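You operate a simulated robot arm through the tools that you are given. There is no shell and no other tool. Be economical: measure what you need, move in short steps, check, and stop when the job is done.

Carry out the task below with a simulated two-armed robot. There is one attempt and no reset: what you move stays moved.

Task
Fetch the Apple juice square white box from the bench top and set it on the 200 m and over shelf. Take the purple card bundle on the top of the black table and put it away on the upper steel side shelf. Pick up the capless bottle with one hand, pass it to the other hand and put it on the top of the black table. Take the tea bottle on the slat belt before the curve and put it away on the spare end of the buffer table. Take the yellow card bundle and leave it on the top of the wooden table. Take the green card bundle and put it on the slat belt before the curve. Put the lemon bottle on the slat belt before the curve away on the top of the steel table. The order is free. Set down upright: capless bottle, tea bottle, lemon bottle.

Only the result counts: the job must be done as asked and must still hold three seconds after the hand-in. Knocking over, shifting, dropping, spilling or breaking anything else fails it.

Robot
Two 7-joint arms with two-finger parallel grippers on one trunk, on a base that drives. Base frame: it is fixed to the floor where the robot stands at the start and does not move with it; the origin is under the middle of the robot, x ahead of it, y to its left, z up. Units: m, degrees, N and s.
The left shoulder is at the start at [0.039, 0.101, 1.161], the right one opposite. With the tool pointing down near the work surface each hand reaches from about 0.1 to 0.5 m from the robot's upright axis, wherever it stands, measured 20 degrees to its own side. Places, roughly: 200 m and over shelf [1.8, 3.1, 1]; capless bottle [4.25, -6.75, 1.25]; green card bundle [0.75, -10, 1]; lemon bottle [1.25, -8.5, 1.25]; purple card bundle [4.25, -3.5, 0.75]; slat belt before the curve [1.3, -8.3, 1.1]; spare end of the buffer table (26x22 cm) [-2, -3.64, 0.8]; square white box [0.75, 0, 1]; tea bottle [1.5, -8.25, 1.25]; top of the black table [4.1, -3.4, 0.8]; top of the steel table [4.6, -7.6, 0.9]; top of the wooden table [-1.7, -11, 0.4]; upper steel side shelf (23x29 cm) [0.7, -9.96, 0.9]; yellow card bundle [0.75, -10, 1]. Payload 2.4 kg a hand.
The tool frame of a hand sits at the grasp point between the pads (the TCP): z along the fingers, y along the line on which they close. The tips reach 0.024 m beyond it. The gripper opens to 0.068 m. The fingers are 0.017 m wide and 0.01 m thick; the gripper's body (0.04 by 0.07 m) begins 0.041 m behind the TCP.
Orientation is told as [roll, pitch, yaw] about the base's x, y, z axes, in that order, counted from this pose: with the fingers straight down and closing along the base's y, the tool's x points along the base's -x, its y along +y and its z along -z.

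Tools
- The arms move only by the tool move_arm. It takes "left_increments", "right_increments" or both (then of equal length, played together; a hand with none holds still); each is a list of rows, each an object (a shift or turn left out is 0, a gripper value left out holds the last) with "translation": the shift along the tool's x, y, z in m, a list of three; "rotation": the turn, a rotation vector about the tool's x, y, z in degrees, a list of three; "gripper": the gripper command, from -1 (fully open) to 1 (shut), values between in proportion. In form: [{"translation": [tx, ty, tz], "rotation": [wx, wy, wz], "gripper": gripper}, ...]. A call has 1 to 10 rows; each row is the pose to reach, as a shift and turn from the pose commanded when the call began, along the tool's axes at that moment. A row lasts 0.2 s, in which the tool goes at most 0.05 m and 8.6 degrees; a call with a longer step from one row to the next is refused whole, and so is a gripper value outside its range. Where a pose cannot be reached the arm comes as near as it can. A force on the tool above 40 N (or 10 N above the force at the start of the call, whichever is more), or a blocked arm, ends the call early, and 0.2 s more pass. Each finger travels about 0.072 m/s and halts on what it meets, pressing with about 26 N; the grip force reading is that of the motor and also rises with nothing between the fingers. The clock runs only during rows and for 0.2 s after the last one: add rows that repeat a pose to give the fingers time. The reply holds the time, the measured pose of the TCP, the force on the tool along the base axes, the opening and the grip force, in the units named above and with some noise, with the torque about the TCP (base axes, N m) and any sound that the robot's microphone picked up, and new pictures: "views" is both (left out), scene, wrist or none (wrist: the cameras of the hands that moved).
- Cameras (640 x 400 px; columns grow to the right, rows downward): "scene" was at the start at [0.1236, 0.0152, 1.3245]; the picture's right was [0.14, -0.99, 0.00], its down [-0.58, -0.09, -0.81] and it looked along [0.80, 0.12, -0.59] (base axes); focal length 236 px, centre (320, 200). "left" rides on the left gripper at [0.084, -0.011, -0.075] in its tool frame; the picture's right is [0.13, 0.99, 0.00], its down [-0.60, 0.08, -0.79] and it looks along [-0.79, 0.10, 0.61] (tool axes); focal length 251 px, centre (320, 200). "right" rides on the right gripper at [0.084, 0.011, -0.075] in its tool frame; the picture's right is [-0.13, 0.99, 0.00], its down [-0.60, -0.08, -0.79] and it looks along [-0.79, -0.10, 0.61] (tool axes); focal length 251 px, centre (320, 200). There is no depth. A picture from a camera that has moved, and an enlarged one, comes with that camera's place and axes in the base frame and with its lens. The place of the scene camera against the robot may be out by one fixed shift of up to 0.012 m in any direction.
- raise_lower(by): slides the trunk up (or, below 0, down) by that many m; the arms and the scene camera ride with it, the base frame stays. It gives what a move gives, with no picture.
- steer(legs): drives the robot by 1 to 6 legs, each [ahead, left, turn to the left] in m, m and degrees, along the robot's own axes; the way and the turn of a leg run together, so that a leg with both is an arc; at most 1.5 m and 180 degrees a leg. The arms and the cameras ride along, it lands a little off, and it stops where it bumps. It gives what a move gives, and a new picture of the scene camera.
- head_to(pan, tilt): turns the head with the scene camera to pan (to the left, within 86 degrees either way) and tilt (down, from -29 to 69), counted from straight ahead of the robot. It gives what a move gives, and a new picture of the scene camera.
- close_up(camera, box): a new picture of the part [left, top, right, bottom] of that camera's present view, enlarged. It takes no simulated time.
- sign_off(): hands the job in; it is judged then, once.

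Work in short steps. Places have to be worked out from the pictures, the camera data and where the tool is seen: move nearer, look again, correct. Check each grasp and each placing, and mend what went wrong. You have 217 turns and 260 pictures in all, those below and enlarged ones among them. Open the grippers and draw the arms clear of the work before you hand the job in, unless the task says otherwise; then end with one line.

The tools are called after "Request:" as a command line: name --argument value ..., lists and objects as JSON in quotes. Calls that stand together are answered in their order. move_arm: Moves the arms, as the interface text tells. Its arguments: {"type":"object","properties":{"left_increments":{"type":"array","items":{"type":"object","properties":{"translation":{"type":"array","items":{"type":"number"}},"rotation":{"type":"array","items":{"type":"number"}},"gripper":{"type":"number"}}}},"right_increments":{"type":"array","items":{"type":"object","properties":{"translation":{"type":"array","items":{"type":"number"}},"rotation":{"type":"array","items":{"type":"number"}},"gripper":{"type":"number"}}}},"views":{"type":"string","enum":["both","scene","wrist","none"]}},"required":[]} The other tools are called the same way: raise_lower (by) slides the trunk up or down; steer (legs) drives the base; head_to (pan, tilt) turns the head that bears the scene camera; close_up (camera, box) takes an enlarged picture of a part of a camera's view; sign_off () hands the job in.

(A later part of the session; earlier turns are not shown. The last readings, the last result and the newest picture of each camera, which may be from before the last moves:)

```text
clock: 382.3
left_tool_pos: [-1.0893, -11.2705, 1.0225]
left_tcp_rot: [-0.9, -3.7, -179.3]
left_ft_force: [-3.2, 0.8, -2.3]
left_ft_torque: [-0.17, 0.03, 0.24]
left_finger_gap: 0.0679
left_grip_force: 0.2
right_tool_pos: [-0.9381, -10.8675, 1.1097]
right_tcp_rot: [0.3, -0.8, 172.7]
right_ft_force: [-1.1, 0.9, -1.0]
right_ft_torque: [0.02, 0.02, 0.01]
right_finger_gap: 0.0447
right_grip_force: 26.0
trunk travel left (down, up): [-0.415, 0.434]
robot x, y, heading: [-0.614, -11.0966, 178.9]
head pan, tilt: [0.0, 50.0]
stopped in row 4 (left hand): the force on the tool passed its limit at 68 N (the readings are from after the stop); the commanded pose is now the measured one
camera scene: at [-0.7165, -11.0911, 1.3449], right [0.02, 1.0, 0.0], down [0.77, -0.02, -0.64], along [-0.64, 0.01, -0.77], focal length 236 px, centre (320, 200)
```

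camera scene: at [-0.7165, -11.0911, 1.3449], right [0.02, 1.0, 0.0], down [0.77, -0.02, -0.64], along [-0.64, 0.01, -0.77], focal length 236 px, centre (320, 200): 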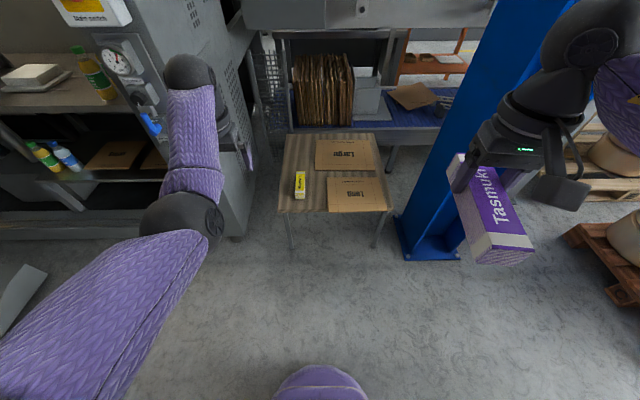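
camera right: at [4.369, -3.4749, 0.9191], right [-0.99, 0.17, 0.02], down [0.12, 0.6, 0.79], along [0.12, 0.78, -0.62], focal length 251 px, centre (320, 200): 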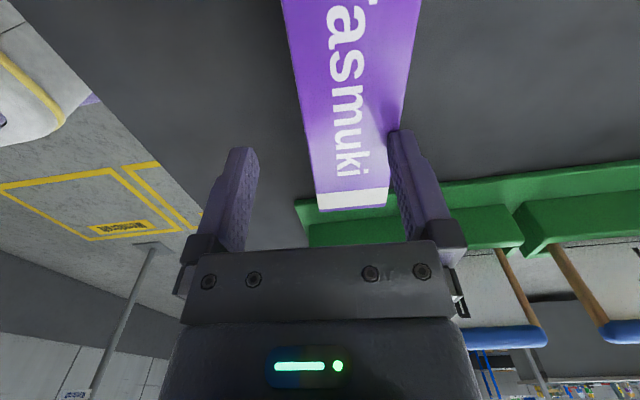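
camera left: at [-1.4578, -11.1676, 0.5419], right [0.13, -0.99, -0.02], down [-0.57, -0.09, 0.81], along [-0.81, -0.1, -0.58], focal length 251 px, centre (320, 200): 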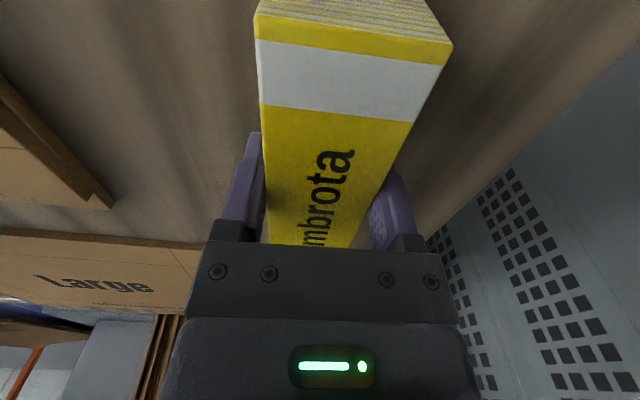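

The left arm is at some joint limit again. I back away first, then try freeing it by turning the wrist while rising.

Request:
steer --legs '[[-0.3, 0, 0], [0, -0.85, 0], [0, 0, -179]]'

Request:
move_arm --left_increments '[{"translation": [-0.005, -0.01, 0.0], "rotation": [0, 0, -8]}, {"translation": [-0.01, -0.02, -0.0], "rotation": [0, 0, -16]}, {"translation": [-0.01, -0.03, -0.02], "rotation": [0, 0, -24]}, {"translation": [-0.01, -0.03, -0.04], "rotation": [0, 0, -32]}, {"translation": [-0.01, -0.03, -0.06], "rotation": [0, 0, -40]}, {"translation": [-0.01, -0.03, -0.08], "rotation": [0, 0, -48]}, {"translation": [-0.01, -0.03, -0.11], "rotation": [0, 0, -56]}, {"translation": [-0.01, -0.03, -0.14], "rotation": [0, 0, -64]}, {"translation": [-0.01, -0.03, -0.17], "rotation": [0, 0, -72]}, {"translation": [-0.01, -0.03, -0.2], "rotation": [0, 0, -80]}]' --views "none"

```text
clock: 395.7
left_tool_pos: [0.1704, -10.0563, 1.0235]
left_tcp_rot: [-0.9, -3.7, 2.3]
left_ft_force: [4.4, 1.3, -3.1]
left_ft_torque: [0.02, 0.03, 0.01]
left_finger_gap: 0.0682
left_grip_force: 0.1
right_tool_pos: [0.0327, -10.4628, 1.109]
right_tcp_rot: [0.3, -0.9, -5.7]
right_ft_force: [-0.3, 0.0, -1.1]
right_ft_torque: [0.0, -0.01, -0.01]
right_finger_gap: 0.0448
right_grip_force: 25.8
trunk travel left (down, up): [-0.415, 0.434]
robot x, y, heading: [-0.3017, -10.2446, 0.6]
head pan, tilt: [0.0, 50.0]
camera scene: at [-0.1921, -10.2419, 1.3449], right [0.01, -1.0, 0.0], down [-0.77, -0.01, -0.64], along [0.64, 0.01, -0.77], focal length 236 px, centre (320, 200)
```

scene: 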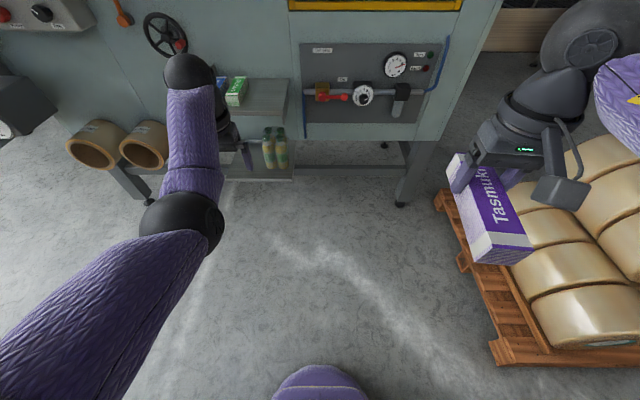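

```text
clock: 397.9
left_tool_pos: [0.1654, -10.0834, 1.2217]
left_tcp_rot: [-3.8, 0.3, 82.4]
left_ft_force: [0.0, -0.2, -0.6]
left_ft_torque: [-0.04, -0.01, -0.01]
left_finger_gap: 0.0679
left_grip_force: 0.1
left hand out of reach, approached as far as the arm can: row 10
right_tool_pos: [0.033, -10.4645, 1.1096]
right_tcp_rot: [0.3, -0.8, -5.7]
right_ft_force: [-0.3, 0.8, -1.5]
right_ft_torque: [-0.02, -0.04, -0.02]
right_finger_gap: 0.0449
right_grip_force: 25.3
trunk travel left (down, up): [-0.415, 0.434]
robot x, y, heading: [-0.3013, -10.2456, 0.5]
head pan, tilt: [0.0, 50.0]
```

The left arm is free in its turned pose. I test whether from here it can tuck outward and back.

Request:
move_arm --left_increments '[{"translation": [-0.03, 0, 0]}, {"translation": [-0.06, 0.0, 0]}, {"translation": [-0.09, 0.02, 0]}, {"translation": [-0.12, 0.04, 0]}, {"translation": [-0.14, 0.07, 0]}, {"translation": [-0.16, 0.1, 0]}]' --views "scene"

```text
clock: 399.3
left_tool_pos: [0.0869, -9.9142, 1.2141]
left_tcp_rot: [-3.7, 0.4, 82.3]
left_ft_force: [-0.3, 0.5, 0.1]
left_ft_torque: [-0.01, -0.03, 0.0]
left_finger_gap: 0.068
left_grip_force: 0.1
left hand out of reach, approached as far as the arm can: row 2
right_tool_pos: [0.0332, -10.4638, 1.1097]
right_tcp_rot: [0.3, -0.8, -5.8]
right_ft_force: [-0.3, -0.6, -2.5]
right_ft_torque: [0.02, -0.01, 0.0]
right_finger_gap: 0.0448
right_grip_force: 25.5
trunk travel left (down, up): [-0.415, 0.434]
robot x, y, heading: [-0.302, -10.2437, 0.2]
head pan, tilt: [0.0, 50.0]
camera scene: at [-0.1924, -10.2416, 1.3449], right [0.01, -1.0, 0.0], down [-0.77, -0.01, -0.64], along [0.64, 0.01, -0.77], focal length 236 px, centre (320, 200)
```

scene: 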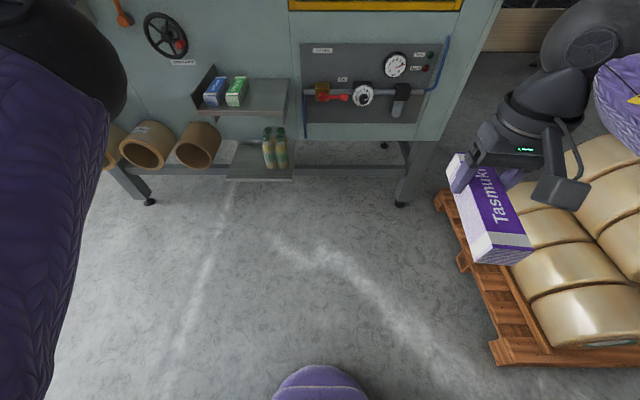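

That works well. I continue to draw the left hand back another 0.15 m.

Request:
move_arm --left_increments '[{"translation": [0, 0.03, 0]}, {"translation": [0, 0.06, 0]}, {"translation": [0, 0.09, 0]}, {"translation": [0, 0.12, 0]}, {"translation": [0, 0.15, 0]}]' --right_increments '[{"translation": [0, 0, 0], "rotation": [0, 0, -2]}, {"translation": [0, 0.02, 0], "rotation": [0, 0, -4]}, {"translation": [0, 0.04, 0], "rotation": [0, 0, -5.5]}, {"translation": [-0.02, 0.07, 0], "rotation": [0, 0, -5.5]}, {"translation": [-0.04, 0.1, 0], "rotation": [0, 0, -5.5]}]' --views "scene"

```text
clock: 400.0
left_tool_pos: [0.027, -9.9034, 1.212]
left_tcp_rot: [-3.8, 0.0, 83.0]
left_ft_force: [1.7, 7.0, -7.1]
left_ft_torque: [0.22, -0.05, -0.02]
left_finger_gap: 0.0681
left_grip_force: 0.0
right_tool_pos: [0.0349, -10.443, 1.1086]
right_tcp_rot: [0.2, -1.0, -1.6]
right_ft_force: [0.1, 0.0, -0.8]
right_ft_torque: [-0.01, -0.06, -0.01]
right_finger_gap: 0.0445
right_grip_force: 25.8
trunk travel left (down, up): [-0.415, 0.434]
robot x, y, heading: [-0.2986, -10.2435, 0.4]
head pan, tilt: [0.0, 50.0]
stopped in row 3 (left hand): the force on the tool passed its limit at 71 N (the readings are from after the stop); the commanded pose is now the measured one
camera scene: at [-0.1923, -10.2419, 1.3449], right [0.01, -1.0, 0.0], down [-0.77, -0.01, -0.64], along [0.64, 0.01, -0.77], focal length 236 px, centre (320, 200)
```

scene: 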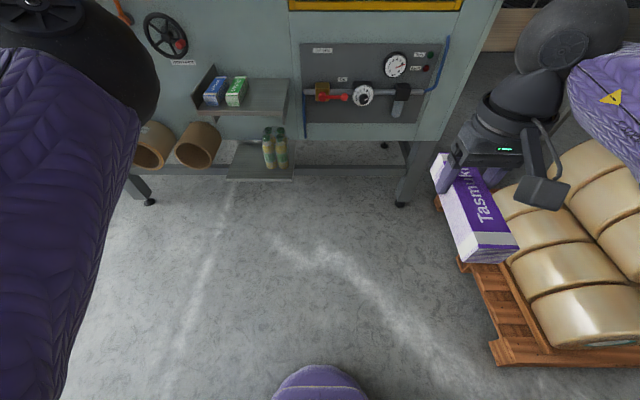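

Left hand is now out to the side. Lowering it will let it pass under the bin shelf, so I lower it 0.3 m, watching the force.

Request:
move_arm --left_increments '[{"translation": [0, -0.01, 0.03]}, {"translation": [0, -0.01, 0.07]}, {"translation": [0, -0.01, 0.11]}, {"translation": [0, -0.01, 0.15]}, {"translation": [0, -0.01, 0.19]}, {"translation": [0, -0.01, 0.23]}, {"translation": [0, -0.01, 0.27]}, {"translation": [0, -0.01, 0.3]}]' --right_increments '[{"rotation": [0, 0, -1]}, {"rotation": [0, 0, -1.5]}, {"translation": [-0.02, 0.02, 0], "rotation": [0, 0, -1.5]}, {"translation": [-0.04, 0.04, 0], "rotation": [0, 0, -1.5]}, {"translation": [-0.06, 0.06, 0], "rotation": [0, 0, -1.5]}, {"translation": [-0.08, 0.08, 0], "rotation": [0, 0, -1.5]}, {"translation": [-0.1, 0.1, 0], "rotation": [0, 0, -1.5]}, {"translation": [-0.12, 0.12, 0], "rotation": [0, 0, -1.5]}]' --views "scene"

```text
clock: 401.8
left_tool_pos: [0.0555, -9.9088, 0.9127]
left_tcp_rot: [-3.9, 0.0, 83.0]
left_ft_force: [0.4, 0.4, -0.2]
left_ft_torque: [0.0, -0.01, -0.03]
left_finger_gap: 0.068
left_grip_force: 0.1
right_tool_pos: [0.16, -10.3282, 1.1097]
right_tcp_rot: [0.2, -0.9, -0.1]
right_ft_force: [0.8, 0.5, -1.2]
right_ft_torque: [0.0, -0.04, -0.02]
right_finger_gap: 0.0447
right_grip_force: 25.7
trunk travel left (down, up): [-0.415, 0.434]
robot x, y, heading: [-0.3002, -10.243, 0.3]
head pan, tilt: [0.0, 50.0]
camera scene: at [-0.192, -10.2412, 1.3449], right [0.01, -1.0, 0.0], down [-0.77, -0.01, -0.64], along [0.64, 0.01, -0.77], focal length 236 px, centre (320, 200)
```

scene: 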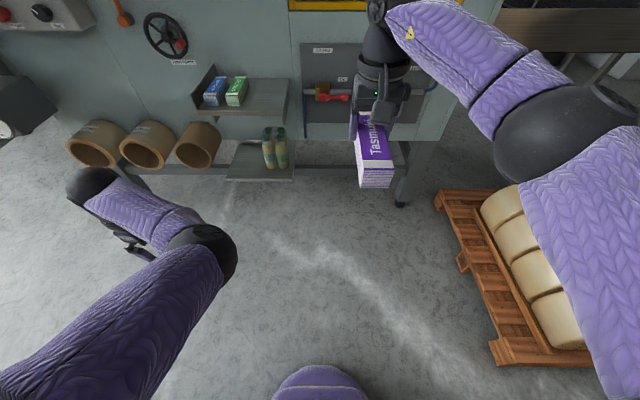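

The left arm folded nicely low and aside. I draw it back a little more, then approach the shelf with the right hand lined up for y≈−10.04.

Request:
move_arm --left_increments '[{"translation": [0, 0.03, 0]}, {"translation": [0, 0.06, 0]}, {"translation": [0, 0.09, 0]}]' --views "none"

Request:
steer --legs '[[0.35, 0.28, -0.3]]'

```text
clock: 402.6
left_tool_pos: [-0.0326, -9.8947, 0.906]
left_tcp_rot: [-3.9, 0.0, 83.0]
left_ft_force: [-0.1, 0.5, 0.7]
left_ft_torque: [0.0, -0.04, 0.0]
left_finger_gap: 0.0682
left_grip_force: 0.0
right_tool_pos: [0.1588, -10.3272, 1.1083]
right_tcp_rot: [0.2, -1.0, -0.1]
right_ft_force: [0.5, 0.4, -1.4]
right_ft_torque: [-0.01, -0.02, -0.01]
right_finger_gap: 0.0446
right_grip_force: 26.0
trunk travel left (down, up): [-0.415, 0.434]
robot x, y, heading: [-0.3001, -10.245, 0.3]
head pan, tilt: [0.0, 50.0]
```

```text
clock: 405.3
left_tool_pos: [0.3074, -9.6124, 0.9068]
left_tcp_rot: [-3.7, 0.0, 83.5]
left_ft_force: [0.1, 0.5, 0.7]
left_ft_torque: [-0.01, -0.02, 0.02]
left_finger_gap: 0.0685
left_grip_force: 0.0
right_tool_pos: [0.5031, -10.0435, 1.1095]
right_tcp_rot: [0.2, -0.8, 0.4]
right_ft_force: [-0.5, 0.7, -1.7]
right_ft_torque: [-0.01, -0.05, -0.02]
right_finger_gap: 0.0447
right_grip_force: 26.1
trunk travel left (down, up): [-0.415, 0.434]
robot x, y, heading: [0.0431, -9.9617, 1.1]
head pan, tilt: [0.0, 50.0]
camera scene: at [0.152, -9.9611, 1.3448], right [0.02, -1.0, 0.0], down [-0.77, -0.01, -0.64], along [0.64, 0.01, -0.77], focal length 236 px, centre (320, 200)
```

scene: 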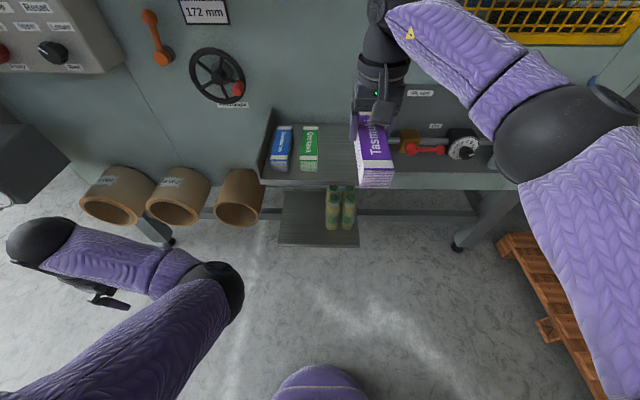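

Lined up. I drive 0.205 m in, 0.02 m left, over the freed place next to the green bundle.

Request:
steer --legs '[[0.205, 0.018, -1.1]]'

Request:
close_up --camera "scene" --box '[220, 60, 460, 260]'

```text
clock: 406.9
left_tool_pos: [0.5243, -9.5986, 0.9077]
left_tcp_rot: [-3.8, 0.0, 82.3]
left_ft_force: [1.1, -0.4, -0.1]
left_ft_torque: [-0.02, 0.02, 0.02]
left_finger_gap: 0.0681
left_grip_force: 0.1
right_tool_pos: [0.7104, -10.0354, 1.1086]
right_tcp_rot: [0.2, -0.8, -0.9]
right_ft_force: [0.3, -0.6, -2.2]
right_ft_torque: [-0.01, -0.04, 0.02]
right_finger_gap: 0.0447
right_grip_force: 26.1
trunk travel left (down, up): [-0.415, 0.434]
robot x, y, heading: [0.2551, -9.9474, -0.4]
head pan, tilt: [0.0, 50.0]
camera scene: at [0.3606, -9.9443, 1.3448], right [0.0, -1.0, 0.0], down [-0.77, 0.0, -0.64], along [0.64, 0.0, -0.77], focal length 236 px, centre (320, 200)
```

scene: 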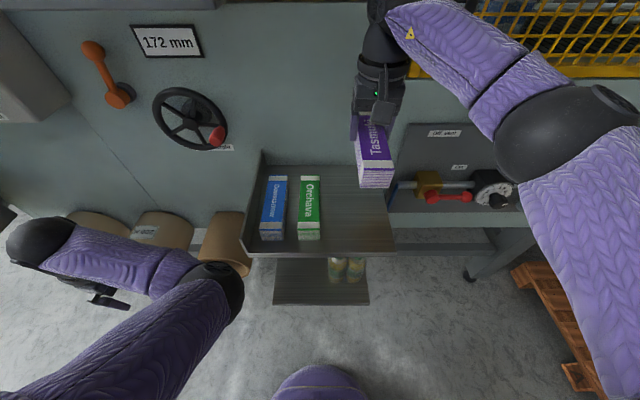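

```text
2.00 times, centred on (340, 160) of scene
camera zoom: at [0.3606, -9.9443, 1.3448], right [0.0, -1.0, 0.0], down [-0.77, 0.0, -0.64], along [0.64, 0.0, -0.77], focal length 472 px, centre (280, 280)
```

zoom: 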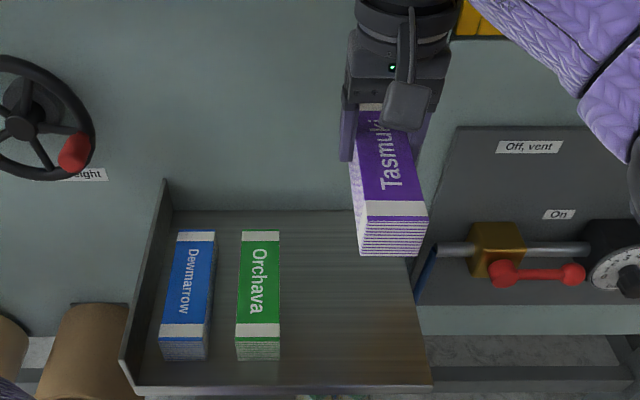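

Purple hangs over the free place, but I want it ~3 cm deeper. I creep ahead 0.03 m and lower 0.1 m.

Request:
steer --legs '[[0.03, 0, 0.4]]'

Request:
move_arm --right_increments '[{"translation": [0, 0, 0.03]}, {"translation": [0, 0, 0.06]}, {"translation": [0, 0, 0.09]}, {"translation": [0, 0, 0.12]}]' --views "scene"

```text
clock: 407.8
left_tool_pos: [0.5515, -9.5975, 0.9073]
left_tcp_rot: [-3.7, 0.1, 82.7]
left_ft_force: [-0.1, -0.6, -0.7]
left_ft_torque: [-0.04, 0.05, -0.01]
left_finger_gap: 0.0683
left_grip_force: 0.1
right_tool_pos: [0.7413, -10.0311, 1.1085]
right_tcp_rot: [0.2, -0.9, -0.5]
right_ft_force: [0.1, -0.5, -1.3]
right_ft_torque: [0.0, -0.03, 0.0]
right_finger_gap: 0.0445
right_grip_force: 26.0
trunk travel left (down, up): [-0.415, 0.434]
robot x, y, heading: [0.2809, -9.946, 0.2]
head pan, tilt: [0.0, 50.0]
camera scene: at [0.3906, -9.9437, 1.3448], right [0.0, -1.0, 0.0], down [-0.77, 0.0, -0.64], along [0.64, 0.0, -0.77], focal length 236 px, centre (320, 200)
```

scene: 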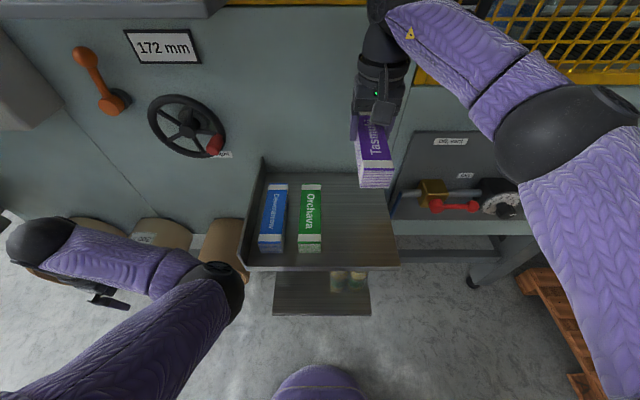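

```text
clock: 408.8
left_tool_pos: [0.5509, -9.5972, 0.9078]
left_tcp_rot: [-3.8, 0.0, 82.7]
left_ft_force: [-0.3, 0.1, -0.1]
left_ft_torque: [0.02, -0.03, 0.01]
left_finger_gap: 0.0681
left_grip_force: 0.1
right_tool_pos: [0.7412, -10.0321, 0.99]
right_tcp_rot: [0.2, -0.9, -0.5]
right_ft_force: [0.3, -0.5, -1.4]
right_ft_torque: [0.0, -0.03, 0.02]
right_finger_gap: 0.0448
right_grip_force: 26.0
trunk travel left (down, up): [-0.415, 0.434]
robot x, y, heading: [0.2816, -9.9458, -0.1]
head pan, tilt: [0.0, 50.0]
camera scene: at [0.3898, -9.9437, 1.3449], right [0.0, -1.0, 0.0], down [-0.77, 0.0, -0.64], along [0.64, 0.0, -0.77], focal length 236 px, centre (320, 200)
```

scene: 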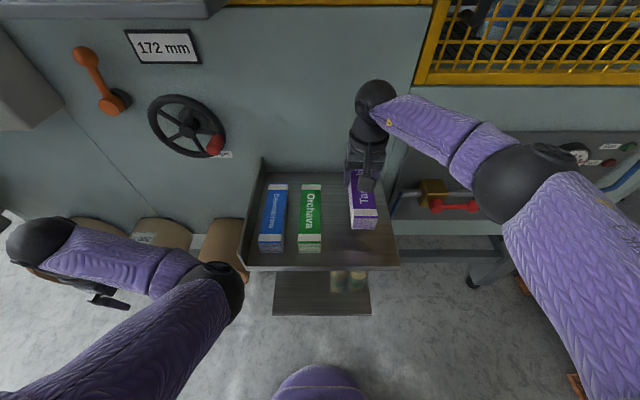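

Request:
move_arm --right_increments '[{"translation": [0.01, 0, 0.015]}, {"translation": [0.01, 0, 0.03]}]' --views "none"

Request:
move_arm --right_increments '[{"translation": [0, 0, 0.004]}, {"translation": [0, 0, 0.008]}, {"translation": [0, 0, 0.012]}]' --views "none"

Request:
close_up --camera "scene" --box '[230, 130, 430, 290]'

```text
clock: 409.4
left_tool_pos: [0.5524, -9.5986, 0.9069]
left_tcp_rot: [-4.0, 0.0, 82.7]
left_ft_force: [-0.3, 0.3, 0.0]
left_ft_torque: [0.0, -0.03, -0.03]
left_finger_gap: 0.0678
left_grip_force: 0.0
right_tool_pos: [0.7317, -10.0308, 0.9593]
right_tcp_rot: [0.2, -0.8, -0.5]
right_ft_force: [0.5, -0.1, 0.0]
right_ft_torque: [0.01, -0.02, -0.02]
right_finger_gap: 0.0447
right_grip_force: 26.1
trunk travel left (down, up): [-0.415, 0.434]
robot x, y, heading: [0.2786, -9.9483, -0.1]
head pan, tilt: [0.0, 50.0]
```

```text
clock: 410.2
left_tool_pos: [0.5508, -9.5979, 0.9067]
left_tcp_rot: [-3.9, 0.0, 82.6]
left_ft_force: [-0.6, 0.5, -0.4]
left_ft_torque: [0.03, 0.03, -0.01]
left_finger_gap: 0.0684
left_grip_force: 0.0
right_tool_pos: [0.7323, -10.031, 0.9473]
right_tcp_rot: [0.2, -0.9, -0.4]
right_ft_force: [0.0, 0.2, -1.6]
right_ft_torque: [0.01, -0.03, -0.03]
right_finger_gap: 0.0449
right_grip_force: 25.9
trunk travel left (down, up): [-0.415, 0.434]
robot x, y, heading: [0.2809, -9.9468, 0.0]
head pan, tilt: [0.0, 50.0]
```

```text
2.50 times, centred on (330, 210) of scene
camera zoom: at [0.3897, -9.9437, 1.3449], right [0.0, -1.0, 0.0], down [-0.77, 0.0, -0.64], along [0.64, 0.0, -0.77], focal length 590 px, centre (295, 175)
```

zoom: 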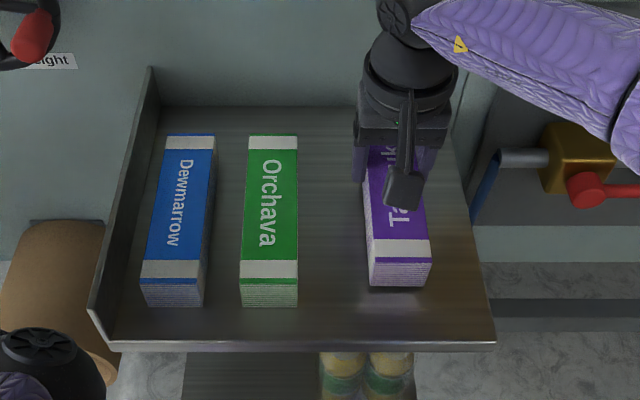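

Request:
move_arm --right_increments '[{"translation": [0, 0, 0.003]}, {"translation": [0, 0, 0.006]}, {"translation": [0, 0, 0.009]}]' --views "none"

```text
clock: 411.0
left_tool_pos: [0.55, -9.5981, 0.9078]
left_tcp_rot: [-3.9, -0.1, 82.7]
left_ft_force: [0.9, -0.8, -0.7]
left_ft_torque: [-0.01, 0.01, 0.03]
left_finger_gap: 0.0679
left_grip_force: 0.0
right_tool_pos: [0.7319, -10.0315, 0.9378]
right_tcp_rot: [0.2, -0.9, -0.4]
right_ft_force: [5.1, 1.1, 7.2]
right_ft_torque: [-0.18, 0.75, -0.02]
right_finger_gap: 0.0449
right_grip_force: 25.8
trunk travel left (down, up): [-0.415, 0.434]
robot x, y, heading: [0.2798, -9.9424, -0.2]
head pan, tilt: [0.0, 50.0]
```

Contact begins (7 N up). I press 2 mm more, open partly, then fully and rise.

Request:
move_arm --right_increments '[{"translation": [0, 0, 0.002]}, {"translation": [0, 0, 0.002], "gripper": 0}, {"translation": [0, 0, 0.002], "gripper": -0.6}, {"translation": [0, 0, 0.0], "gripper": -0.6}, {"translation": [0, 0, -0.03]}, {"translation": [0, 0, -0.06]}, {"translation": [0, 0, -0.1]}, {"translation": [0, 0, -0.13]}]' --views "scene"

```text
clock: 412.8
left_tool_pos: [0.5505, -9.5974, 0.9073]
left_tcp_rot: [-3.8, 0.0, 82.6]
left_ft_force: [-0.1, -0.6, -0.1]
left_ft_torque: [-0.01, -0.01, 0.01]
left_finger_gap: 0.0682
left_grip_force: 0.0
right_tool_pos: [0.7297, -10.0308, 1.0663]
right_tcp_rot: [0.1, -0.8, -0.5]
right_ft_force: [1.0, -0.1, -0.3]
right_ft_torque: [0.0, 0.0, -0.01]
right_finger_gap: 0.0544
right_grip_force: 0.0
trunk travel left (down, up): [-0.415, 0.434]
robot x, y, heading: [0.2855, -9.9473, 0.3]
head pan, tilt: [0.0, 50.0]
camera scene: at [0.3894, -9.9437, 1.3449], right [0.0, -1.0, 0.0], down [-0.77, 0.0, -0.64], along [0.64, 0.0, -0.77], focal length 236 px, centre (320, 200)
```

scene: 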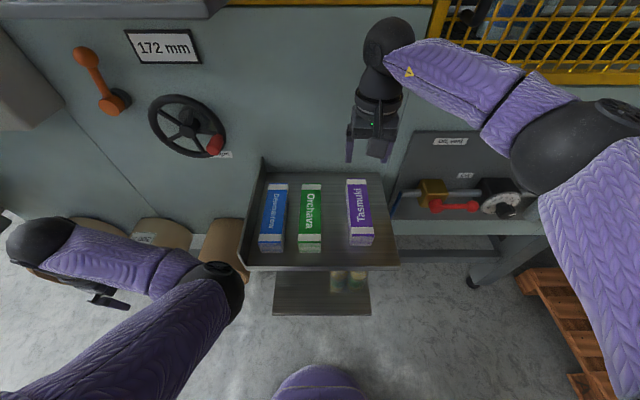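

Purple sits well on the shelf. Next the green one with the right hand: I shift it 0.107 m left above green (centre ≈(0.696, −9.924)) and look with the wrist camera.

Request:
move_arm --right_increments '[{"translation": [0.01, 0.035, 0], "gripper": -0.7}, {"translation": [0.02, 0.07, 0]}, {"translation": [0.035, 0.107, 0]}, {"translation": [0.035, 0.107, 0.03]}]' --views "both"

```text
clock: 413.8
left_tool_pos: [0.5505, -9.5972, 0.9068]
left_tcp_rot: [-3.9, 0.0, 82.7]
left_ft_force: [-0.6, -0.4, 0.2]
left_ft_torque: [0.01, 0.02, -0.03]
left_finger_gap: 0.0683
left_grip_force: 0.0
right_tool_pos: [0.6938, -9.9233, 1.0385]
right_tcp_rot: [0.3, -0.9, -0.4]
right_ft_force: [-0.4, 0.7, 0.1]
right_ft_torque: [0.0, 0.02, -0.04]
right_finger_gap: 0.0579
right_grip_force: 0.1
trunk travel left (down, up): [-0.415, 0.434]
robot x, y, heading: [0.2817, -9.9467, -0.0]
head pan, tilt: [0.0, 50.0]
camera scene: at [0.3896, -9.9436, 1.3449], right [0.0, -1.0, 0.0], down [-0.77, 0.0, -0.64], along [0.64, 0.0, -0.77], focal length 236 px, centre (320, 200)
camera right: at [0.6073, -9.9121, 1.112], right [0.14, 0.99, 0.01], down [0.59, -0.09, 0.8], along [0.79, -0.11, -0.6], focal length 251 px, centre (320, 200)
```

scene: 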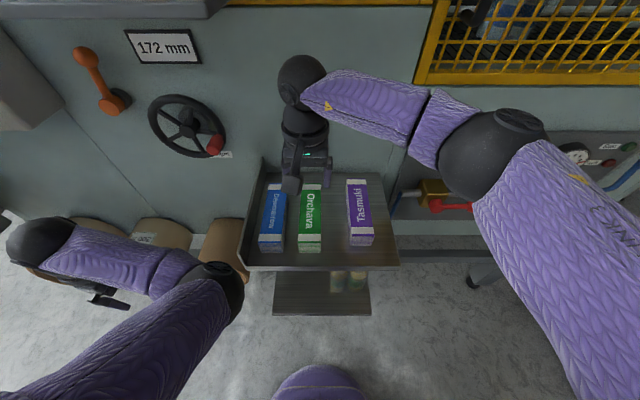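
right: 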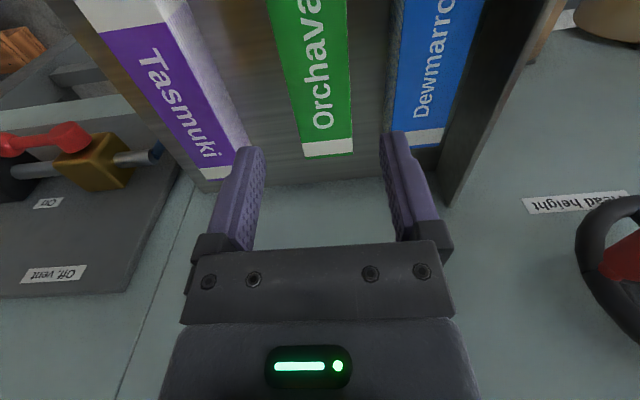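

Green centre y≈−9.925 with clear gaps both sides. I descend 10 cm.

Request:
move_arm --right_increments '[{"translation": [0, -0.002, 0.03]}, {"translation": [0, -0.002, 0.06]}, {"translation": [0, -0.002, 0.085]}]' --views "wrist"

```text
clock: 414.6
left_tool_pos: [0.5514, -9.5968, 0.9077]
left_tcp_rot: [-4.0, 0.1, 82.7]
left_ft_force: [0.3, 0.3, -0.9]
left_ft_torque: [0.0, -0.01, -0.01]
left_finger_gap: 0.0678
left_grip_force: 0.1
right_tool_pos: [0.6965, -9.9232, 0.9527]
right_tcp_rot: [0.2, -0.9, -0.4]
right_ft_force: [0.8, 0.2, -0.6]
right_ft_torque: [-0.01, 0.01, 0.02]
right_finger_gap: 0.0579
right_grip_force: 0.1
trunk travel left (down, up): [-0.415, 0.434]
robot x, y, heading: [0.284, -9.9484, 0.1]
head pan, tilt: [0.0, 50.0]
camera right: at [0.6094, -9.9119, 1.0277], right [0.14, 0.99, 0.01], down [0.59, -0.09, 0.8], along [0.8, -0.11, -0.6], focal length 251 px, centre (320, 200)
```

right: 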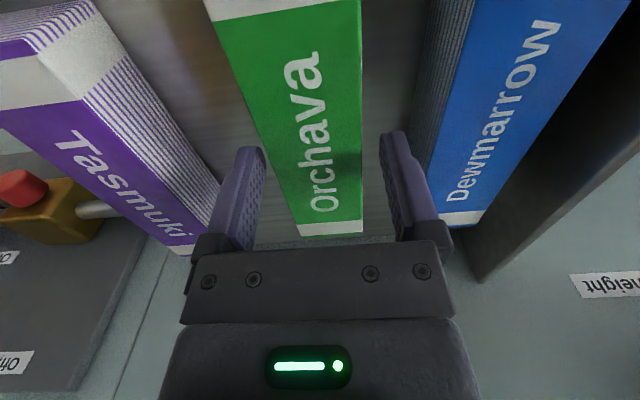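

Both fingers are in the gaps. I lower 1.5 cm, close and lift.

Request:
move_arm --right_increments '[{"translation": [0, 0, 0.015]}, {"translation": [0, 0, 0.015], "gripper": 1}, {"translation": [0, 0, 0.015], "gripper": 1}, {"translation": [0, 0, 0.015], "gripper": 1}]' --views "none"

Request:
move_arm --right_increments '[{"translation": [0, 0, -0.03]}, {"translation": [0, 0, -0.06]}, {"translation": [0, -0.02, -0.1]}, {"translation": [0, -0.05, -0.13]}, {"translation": [0, -0.08, -0.16]}]' --views "scene"

```text
clock: 415.6
left_tool_pos: [0.5521, -9.5987, 0.9067]
left_tcp_rot: [-3.8, -0.1, 82.7]
left_ft_force: [0.2, 0.1, 0.0]
left_ft_torque: [0.0, 0.03, 0.03]
left_finger_gap: 0.068
left_grip_force: 0.0
right_tool_pos: [0.6981, -9.9236, 0.9385]
right_tcp_rot: [0.2, -0.9, -0.4]
right_ft_force: [1.3, 0.2, 2.7]
right_ft_torque: [-0.07, -0.09, 0.1]
right_finger_gap: 0.0447
right_grip_force: 26.0
trunk travel left (down, up): [-0.415, 0.434]
robot x, y, heading: [0.281, -9.9487, 0.1]
head pan, tilt: [0.0, 50.0]
```

```text
clock: 416.8
left_tool_pos: [0.5518, -9.5981, 0.9058]
left_tcp_rot: [-3.9, 0.0, 82.8]
left_ft_force: [-0.5, -0.6, -1.2]
left_ft_torque: [-0.01, 0.0, 0.0]
left_finger_gap: 0.0682
left_grip_force: 0.0
right_tool_pos: [0.692, -10.0039, 1.0971]
right_tcp_rot: [0.2, -0.8, -0.4]
right_ft_force: [-0.2, 0.0, -1.9]
right_ft_torque: [0.01, 0.0, 0.02]
right_finger_gap: 0.0448
right_grip_force: 26.0
trunk travel left (down, up): [-0.415, 0.434]
robot x, y, heading: [0.2808, -9.9475, 0.1]
head pan, tilt: [0.0, 50.0]
camera scene: at [0.3895, -9.944, 1.3449], right [0.0, -1.0, 0.0], down [-0.77, 0.0, -0.64], along [0.64, 0.0, -0.77], focal length 236 px, centre (320, 200)
```

scene: 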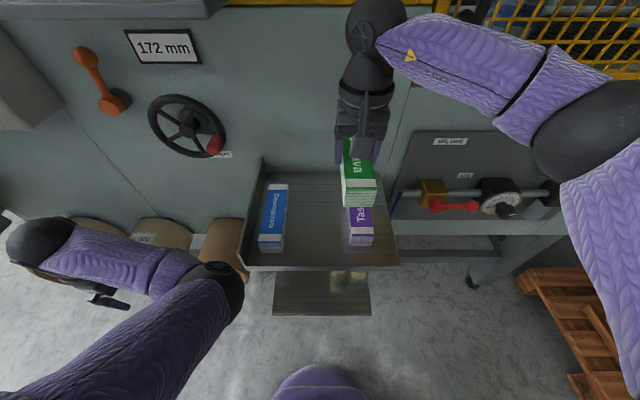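

Green is held. I back out and strafe north to the belt at y≈−8.3.

Request:
steer --legs '[[-0.45, 0, 0], [0, 1.45, 0], [0, 0.2, 0]]'

Request:
head_to --pan 0 --tilt 25

```text
clock: 427.6
left_tool_pos: [0.117, -7.9109, 0.9074]
left_tcp_rot: [-3.9, 0.0, 82.0]
left_ft_force: [0.5, -0.2, 0.4]
left_ft_torque: [0.01, -0.01, 0.01]
left_finger_gap: 0.0681
left_grip_force: 0.0
right_tool_pos: [0.2517, -8.3178, 1.0966]
right_tcp_rot: [0.2, -0.9, -1.2]
right_ft_force: [-0.5, -0.1, -1.6]
right_ft_torque: [0.01, 0.02, -0.02]
right_finger_gap: 0.0446
right_grip_force: 26.5
trunk travel left (down, up): [-0.415, 0.434]
robot x, y, heading: [-0.1563, -8.2568, -0.6]
head pan, tilt: [0.0, 50.0]
camera scene: at [-0.0492, -8.254, 1.3449], right [-0.01, -1.0, 0.0], down [-0.77, 0.01, -0.64], along [0.64, -0.01, -0.77], focal length 236 px, centre (320, 200)
```

scene: 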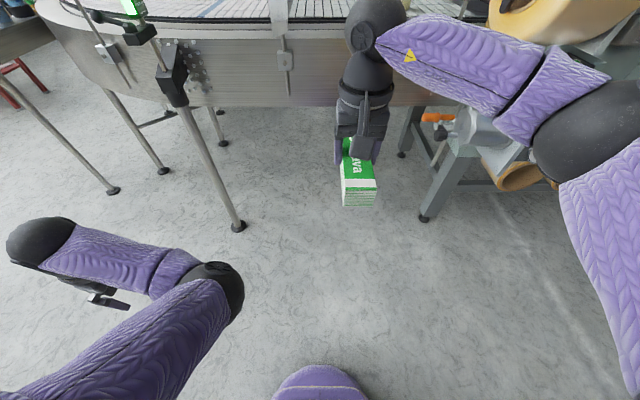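

```text
clock: 428.5
left_tool_pos: [0.1178, -7.9109, 0.9067]
left_tcp_rot: [-3.9, 0.0, 81.9]
left_ft_force: [0.2, 0.9, 0.4]
left_ft_torque: [0.02, -0.01, 0.03]
left_finger_gap: 0.0677
left_grip_force: 0.1
right_tool_pos: [0.2527, -8.3169, 1.0965]
right_tcp_rot: [0.2, -0.7, -1.2]
right_ft_force: [0.2, -0.3, -1.7]
right_ft_torque: [-0.01, -0.01, 0.01]
right_finger_gap: 0.0448
right_grip_force: 26.3
trunk travel left (down, up): [-0.415, 0.434]
robot x, y, heading: [-0.1551, -8.2586, -0.6]
head pan, tilt: [0.0, 25.0]
camera scene: at [-0.034, -8.2547, 1.3823], right [-0.01, -1.0, 0.0], down [-0.42, 0.0, -0.91], along [0.91, -0.01, -0.42], focal length 236 px, centre (320, 200)
```

scene: 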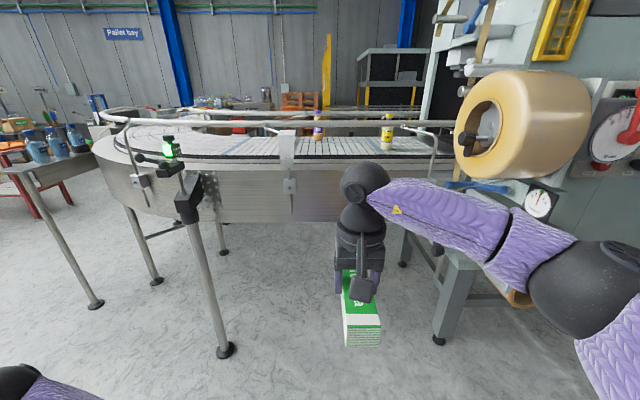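

Request:
close_up --camera "scene" --box '[230, 90, 470, 220]'

```text
2.67 times, centred on (350, 155) of scene
camera zoom: at [-0.034, -8.2547, 1.3823], right [-0.01, -1.0, 0.0], down [-0.42, 0.0, -0.91], along [0.91, -0.01, -0.42], focal length 630 px, centre (240, 320)
```

zoom: 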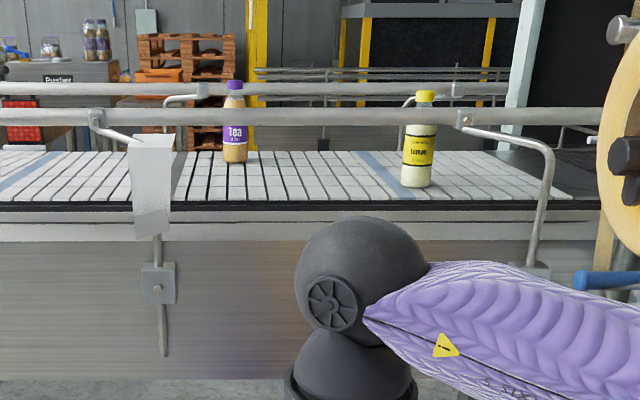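

Belt (z≈1.1) spans x≈1.06–1.62 with guide rails at z≈1.25. Lemon is at ≈(1.20, −8.61), tea at ≈(1.49, −8.26). I raise the trunk and the left hand so both clear the rail, then approach to place green.

Request:
raise_lower --by 0.3

Request:
move_arm --left_increments '[{"translation": [0, 0, -0.04]}, {"translation": [0, 0, -0.08]}, {"translation": [0, 0, -0.12]}, {"translation": [0, 0, -0.16]}, {"translation": [0, 0, -0.2]}]' --views "none"

Request:
steer --legs '[[0.6, 0, 0.6]]'

```text
clock: 431.5
left_tool_pos: [0.1164, -7.9108, 1.2071]
left_tcp_rot: [-3.8, 0.0, 82.0]
left_ft_force: [-0.2, 0.4, -0.1]
left_ft_torque: [0.01, 0.0, -0.02]
left_finger_gap: 0.068
left_grip_force: 0.1
right_tool_pos: [0.2524, -8.3192, 1.3966]
right_tcp_rot: [0.2, -0.8, -1.2]
right_ft_force: [-0.4, 0.4, -2.2]
right_ft_torque: [0.02, -0.01, -0.02]
right_finger_gap: 0.0448
right_grip_force: 26.0
trunk travel left (down, up): [-0.715, 0.135]
robot x, y, heading: [-0.1581, -8.2546, -0.4]
head pan, tilt: [0.0, 25.0]
```

```text
clock: 432.1
left_tool_pos: [0.1139, -7.9082, 1.2709]
left_tcp_rot: [-4.0, -1.1, 83.4]
left_ft_force: [2.3, 6.7, -6.9]
left_ft_torque: [0.2, 0.03, 0.08]
left_finger_gap: 0.0681
left_grip_force: 0.0
right_tool_pos: [0.2526, -8.3191, 1.3965]
right_tcp_rot: [0.3, -0.8, -1.3]
right_ft_force: [0.7, 0.0, -1.8]
right_ft_torque: [0.02, 0.05, -0.04]
right_finger_gap: 0.0447
right_grip_force: 26.5
trunk travel left (down, up): [-0.715, 0.135]
robot x, y, heading: [-0.1559, -8.2574, -0.4]
head pan, tilt: [0.0, 25.0]
stopped in row 2 (left hand): the force on the tool passed its limit at 126 N (the readings are from after the stop); the commanded pose is now the measured one
```

```text
clock: 435.6
left_tool_pos: [0.7305, -7.8981, 1.2713]
left_tcp_rot: [-4.1, -0.9, 84.9]
left_ft_force: [7.6, 19.1, -12.7]
left_ft_torque: [-0.23, 0.46, 0.62]
left_finger_gap: 0.068
left_grip_force: 0.0
right_tool_pos: [0.879, -8.3054, 1.3961]
right_tcp_rot: [0.2, -0.9, 0.4]
right_ft_force: [-0.5, 0.4, -2.1]
right_ft_torque: [-0.03, -0.03, -0.04]
right_finger_gap: 0.0446
right_grip_force: 26.2
trunk travel left (down, up): [-0.715, 0.135]
robot x, y, heading: [0.4658, -8.2525, 1.1]
head pan, tilt: [0.0, 25.0]
camera scene: at [0.5727, -8.2498, 1.683], right [0.02, -1.0, 0.0], down [-0.42, -0.01, -0.91], along [0.91, 0.01, -0.42], focal length 236 px, centre (320, 200)
```

scene: 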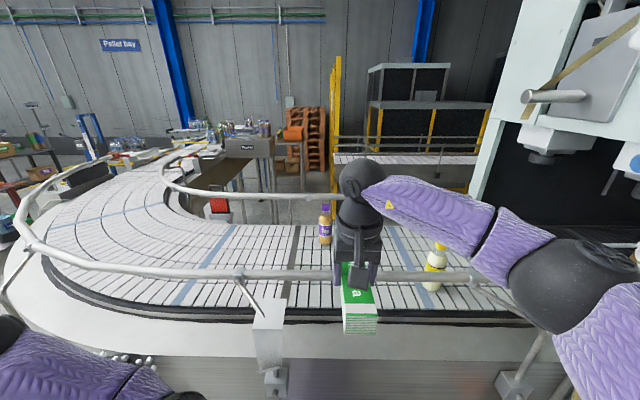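

Now triangulated: belt z≈1.12, lemon ≈(1.13, −8.59), tea ≈(1.38, −8.26). I relieve the left arm by lowering it and drawing it back further.

Request:
move_arm --left_increments '[{"translation": [0, 0, 0.04]}, {"translation": [0, 0, 0.08]}, {"translation": [0, 0, 0.12]}, {"translation": [0, 0.03, 0.16]}, {"translation": [0, 0.06, 0.2]}, {"translation": [0, 0.09, 0.2]}, {"translation": [0, 0.12, 0.2]}]' --views "scene"

```text
clock: 437.2
left_tool_pos: [0.6231, -7.887, 1.0609]
left_tcp_rot: [-4.1, -1.0, 84.9]
left_ft_force: [0.2, 0.4, 0.1]
left_ft_torque: [-0.01, -0.02, 0.04]
left_finger_gap: 0.0681
left_grip_force: 0.0
right_tool_pos: [0.8784, -8.3052, 1.3967]
right_tcp_rot: [0.2, -0.9, 0.4]
right_ft_force: [-0.2, 0.2, -2.1]
right_ft_torque: [-0.02, -0.01, -0.01]
right_finger_gap: 0.0447
right_grip_force: 26.5
trunk travel left (down, up): [-0.715, 0.135]
robot x, y, heading: [0.4664, -8.2561, 1.0]
head pan, tilt: [0.0, 25.0]
camera scene: at [0.5714, -8.2494, 1.6831], right [0.02, -1.0, 0.0], down [-0.42, -0.01, -0.91], along [0.91, 0.01, -0.42], focal length 236 px, centre (320, 200)
```

scene: 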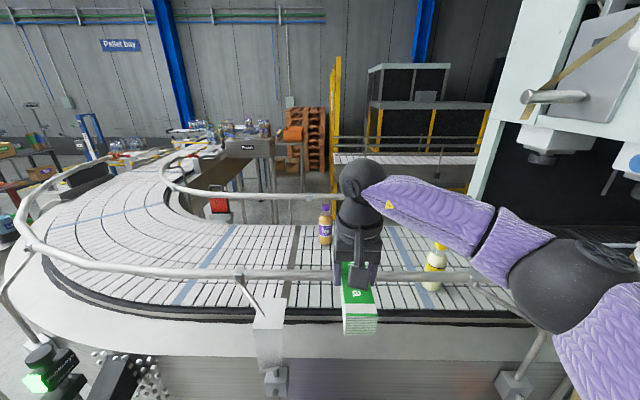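

Left arm is well tucked. I move in 0.235 m ahead and 0.125 m right to put green down between the bottles at y≈−8.43.

Request:
steer --legs '[[0.0, -0.125, -1.0], [0.225, 0, 0]]'

Request:
head_to --pan -5 --tilt 48

```text
clock: 439.8
left_tool_pos: [0.8554, -8.0187, 1.0603]
left_tcp_rot: [-3.9, -1.0, 83.8]
left_ft_force: [0.6, -0.3, 1.0]
left_ft_torque: [0.0, 0.02, -0.02]
left_finger_gap: 0.0679
left_grip_force: 0.0
right_tool_pos: [1.1035, -8.4416, 1.3957]
right_tcp_rot: [0.2, -0.8, -0.7]
right_ft_force: [-0.3, -0.5, -0.6]
right_ft_torque: [0.02, -0.01, -0.01]
right_finger_gap: 0.0446
right_grip_force: 25.9
trunk travel left (down, up): [-0.715, 0.135]
robot x, y, heading: [0.6914, -8.3829, -0.2]
head pan, tilt: [0.0, 25.0]
camera scene: at [0.7983, -8.3797, 1.683], right [0.0, -1.0, 0.0], down [-0.42, 0.0, -0.91], along [0.91, 0.0, -0.42], focal length 236 px, centre (320, 200)
```

scene: 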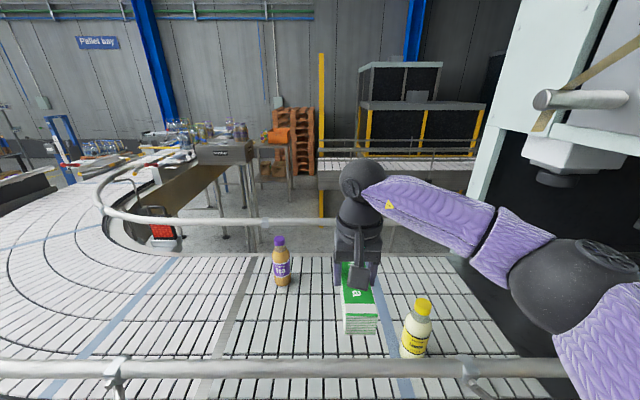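

```text
clock: 440.6
left_tool_pos: [0.8559, -8.019, 1.0601]
left_tcp_rot: [-4.1, -1.0, 83.8]
left_ft_force: [-0.2, 0.4, 0.0]
left_ft_torque: [0.01, 0.0, -0.01]
left_finger_gap: 0.0683
left_grip_force: 0.1
right_tool_pos: [1.1045, -8.4411, 1.397]
right_tcp_rot: [0.2, -0.7, -0.7]
right_ft_force: [0.7, 0.3, -1.1]
right_ft_torque: [0.01, 0.02, 0.01]
right_finger_gap: 0.0446
right_grip_force: 26.1
trunk travel left (down, up): [-0.715, 0.135]
robot x, y, heading: [0.6913, -8.3827, 0.2]
head pan, tilt: [-5.0, 48.0]
camera scene: at [0.7837, -8.3865, 1.6483], right [-0.09, -1.0, 0.0], down [-0.74, 0.07, -0.67], along [0.67, -0.06, -0.74], focal length 236 px, centre (320, 200)
```

scene: 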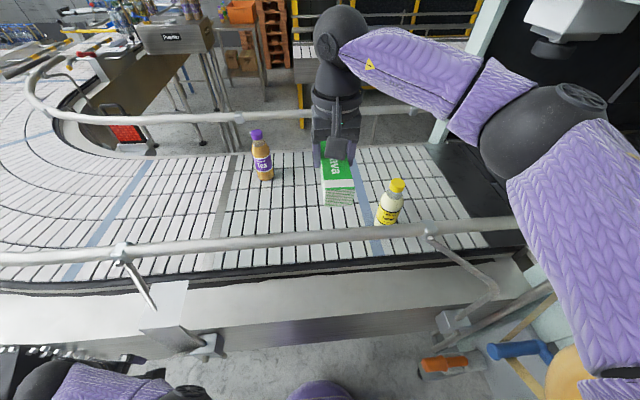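

Positions refined: lemon (1.163, −8.603), tea (1.381, −8.257), rail at x≈1.05. I extend the right hand over the rail to x≈1.19 and draw the left back a bit more.

Request:
move_arm --right_increments '[{"translation": [-0.03, 0, 0]}, {"translation": [-0.06, 0, 0]}, {"translation": [-0.087, 0, 0]}]' --left_increments '[{"translation": [0, 0.015, 0]}, {"translation": [0, 0.03, 0]}, {"translation": [0, 0.045, 0]}]' --views "none"

Request:
raise_lower --by -0.15

Request:
close_up --camera "scene" --box '[0, 0, 640, 400]'

```text
clock: 441.4
left_tool_pos: [0.8094, -8.0143, 1.0572]
left_tcp_rot: [-4.1, -1.1, 83.8]
left_ft_force: [0.0, -0.5, 0.1]
left_ft_torque: [0.01, -0.02, -0.01]
left_finger_gap: 0.0681
left_grip_force: 0.1
right_tool_pos: [1.1613, -8.4405, 1.3961]
right_tcp_rot: [0.3, -0.9, -0.6]
right_ft_force: [-0.2, 0.0, -0.8]
right_ft_torque: [0.04, -0.03, -0.01]
right_finger_gap: 0.0447
right_grip_force: 25.9
right hand out of reach, approached as far as the arm can: row 3
trunk travel left (down, up): [-0.715, 0.135]
robot x, y, heading: [0.6888, -8.3841, -0.2]
head pan, tilt: [-5.0, 48.0]
```

```text
clock: 443.2
left_tool_pos: [0.8103, -8.0122, 0.9081]
left_tcp_rot: [-4.1, -0.9, 83.8]
left_ft_force: [0.8, -0.2, 0.2]
left_ft_torque: [0.0, -0.03, -0.01]
left_finger_gap: 0.0679
left_grip_force: 0.1
right_tool_pos: [1.1606, -8.4415, 1.2469]
right_tcp_rot: [0.2, -0.9, -0.8]
right_ft_force: [-0.2, 0.3, -2.1]
right_ft_torque: [-0.02, 0.0, 0.01]
right_finger_gap: 0.0445
right_grip_force: 25.8
trunk travel left (down, up): [-0.565, 0.285]
robot x, y, heading: [0.6925, -8.3815, -0.3]
head pan, tilt: [-5.0, 48.0]
```

```text
1.00 times, centred on (320, 200) of scene (not enlarged: the box is as wide or as high as the picture)
camera zoom: at [0.7881, -8.3865, 1.4983], right [-0.09, -1.0, 0.0], down [-0.74, 0.07, -0.67], along [0.67, -0.06, -0.74], focal length 236 px, centre (320, 200)
```

zoom: 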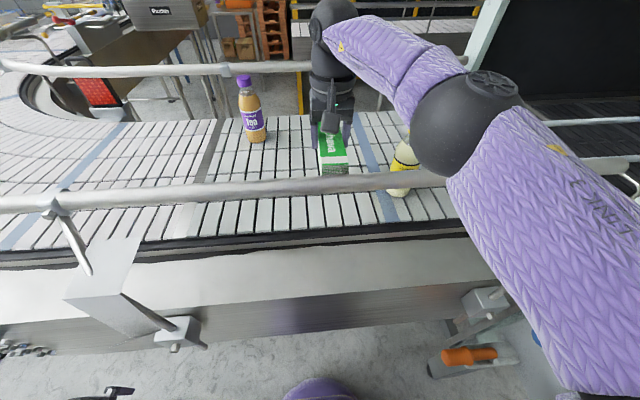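

The right elbow is right next to the lemon bottle, so I must not lower here. I raise again and shift 0.21 m north first.

Request:
raise_lower --by 0.15

Request:
steer --legs '[[0, 0.21, 0.2]]'

Request:
raise_lower --by -0.15

Request:
close_up --camera "scene" --box '[0, 0, 640, 400]'

```text
clock: 444.9
left_tool_pos: [0.8106, -8.014, 1.0575]
left_tcp_rot: [-4.2, -1.0, 83.8]
left_ft_force: [0.4, 0.0, 0.1]
left_ft_torque: [-0.03, 0.0, 0.0]
left_finger_gap: 0.068
left_grip_force: 0.1
right_tool_pos: [1.16, -8.4418, 1.3974]
right_tcp_rot: [0.2, -0.8, -0.7]
right_ft_force: [0.5, 0.3, -1.3]
right_ft_torque: [0.01, 0.0, 0.02]
right_finger_gap: 0.0447
right_grip_force: 26.8
trunk travel left (down, up): [-0.715, 0.135]
robot x, y, heading: [0.6939, -8.3808, -0.2]
head pan, tilt: [-5.0, 48.0]
```

```text
clock: 446.6
left_tool_pos: [0.81, -7.8009, 1.0576]
left_tcp_rot: [-4.1, -0.9, 83.8]
left_ft_force: [-0.6, 0.7, -0.4]
left_ft_torque: [-0.02, 0.03, 0.01]
left_finger_gap: 0.068
left_grip_force: 0.1
right_tool_pos: [1.1603, -8.2287, 1.3978]
right_tcp_rot: [0.2, -0.9, -0.7]
right_ft_force: [-0.1, 0.1, -1.5]
right_ft_torque: [-0.02, -0.01, -0.05]
right_finger_gap: 0.0449
right_grip_force: 25.8
trunk travel left (down, up): [-0.715, 0.135]
robot x, y, heading: [0.6925, -8.1696, -0.3]
head pan, tilt: [-5.0, 48.0]
camera scene: at [0.7841, -8.1737, 1.6483], right [-0.09, -1.0, 0.0], down [-0.74, 0.07, -0.67], along [0.67, -0.06, -0.74], focal length 236 px, centre (320, 200)
```

scene: 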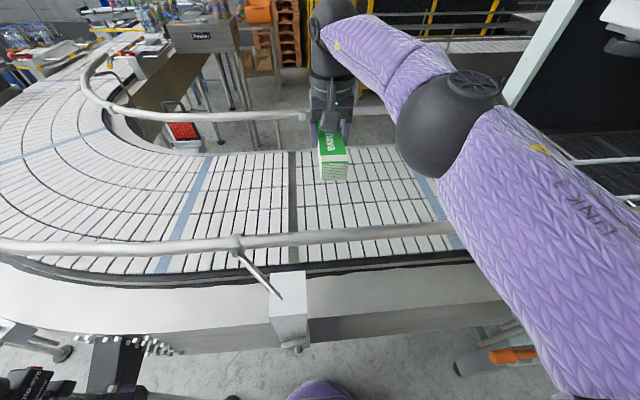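

```text
clock: 448.3
left_tool_pos: [0.8103, -7.8014, 0.9061]
left_tcp_rot: [-4.2, -0.9, 83.9]
left_ft_force: [0.5, 0.2, 0.7]
left_ft_torque: [0.02, 0.05, -0.01]
left_finger_gap: 0.0679
left_grip_force: 0.0
right_tool_pos: [1.1609, -8.2303, 1.2471]
right_tcp_rot: [0.2, -0.8, -0.7]
right_ft_force: [0.4, -0.8, -1.4]
right_ft_torque: [0.0, 0.0, 0.0]
right_finger_gap: 0.0446
right_grip_force: 26.2
trunk travel left (down, up): [-0.565, 0.285]
robot x, y, heading: [0.6907, -8.1691, -0.1]
head pan, tilt: [-5.0, 48.0]
```

```text
1.00 times, centred on (320, 200) of scene (not enlarged: the box is as wide or as high as the picture)
camera zoom: at [0.7886, -8.1747, 1.4983], right [-0.09, -1.0, 0.0], down [-0.74, 0.07, -0.67], along [0.67, -0.06, -0.74], focal length 236 px, centre (320, 200)
```

zoom: 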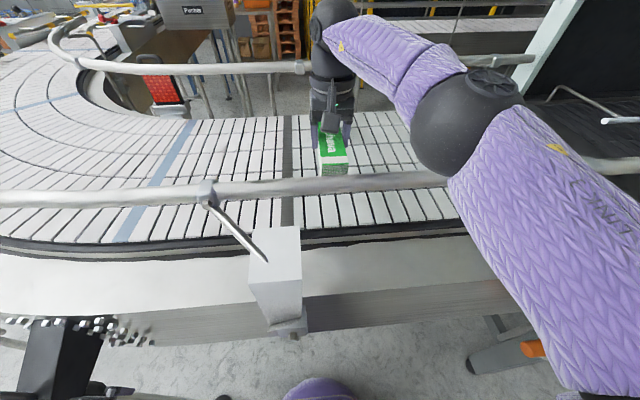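

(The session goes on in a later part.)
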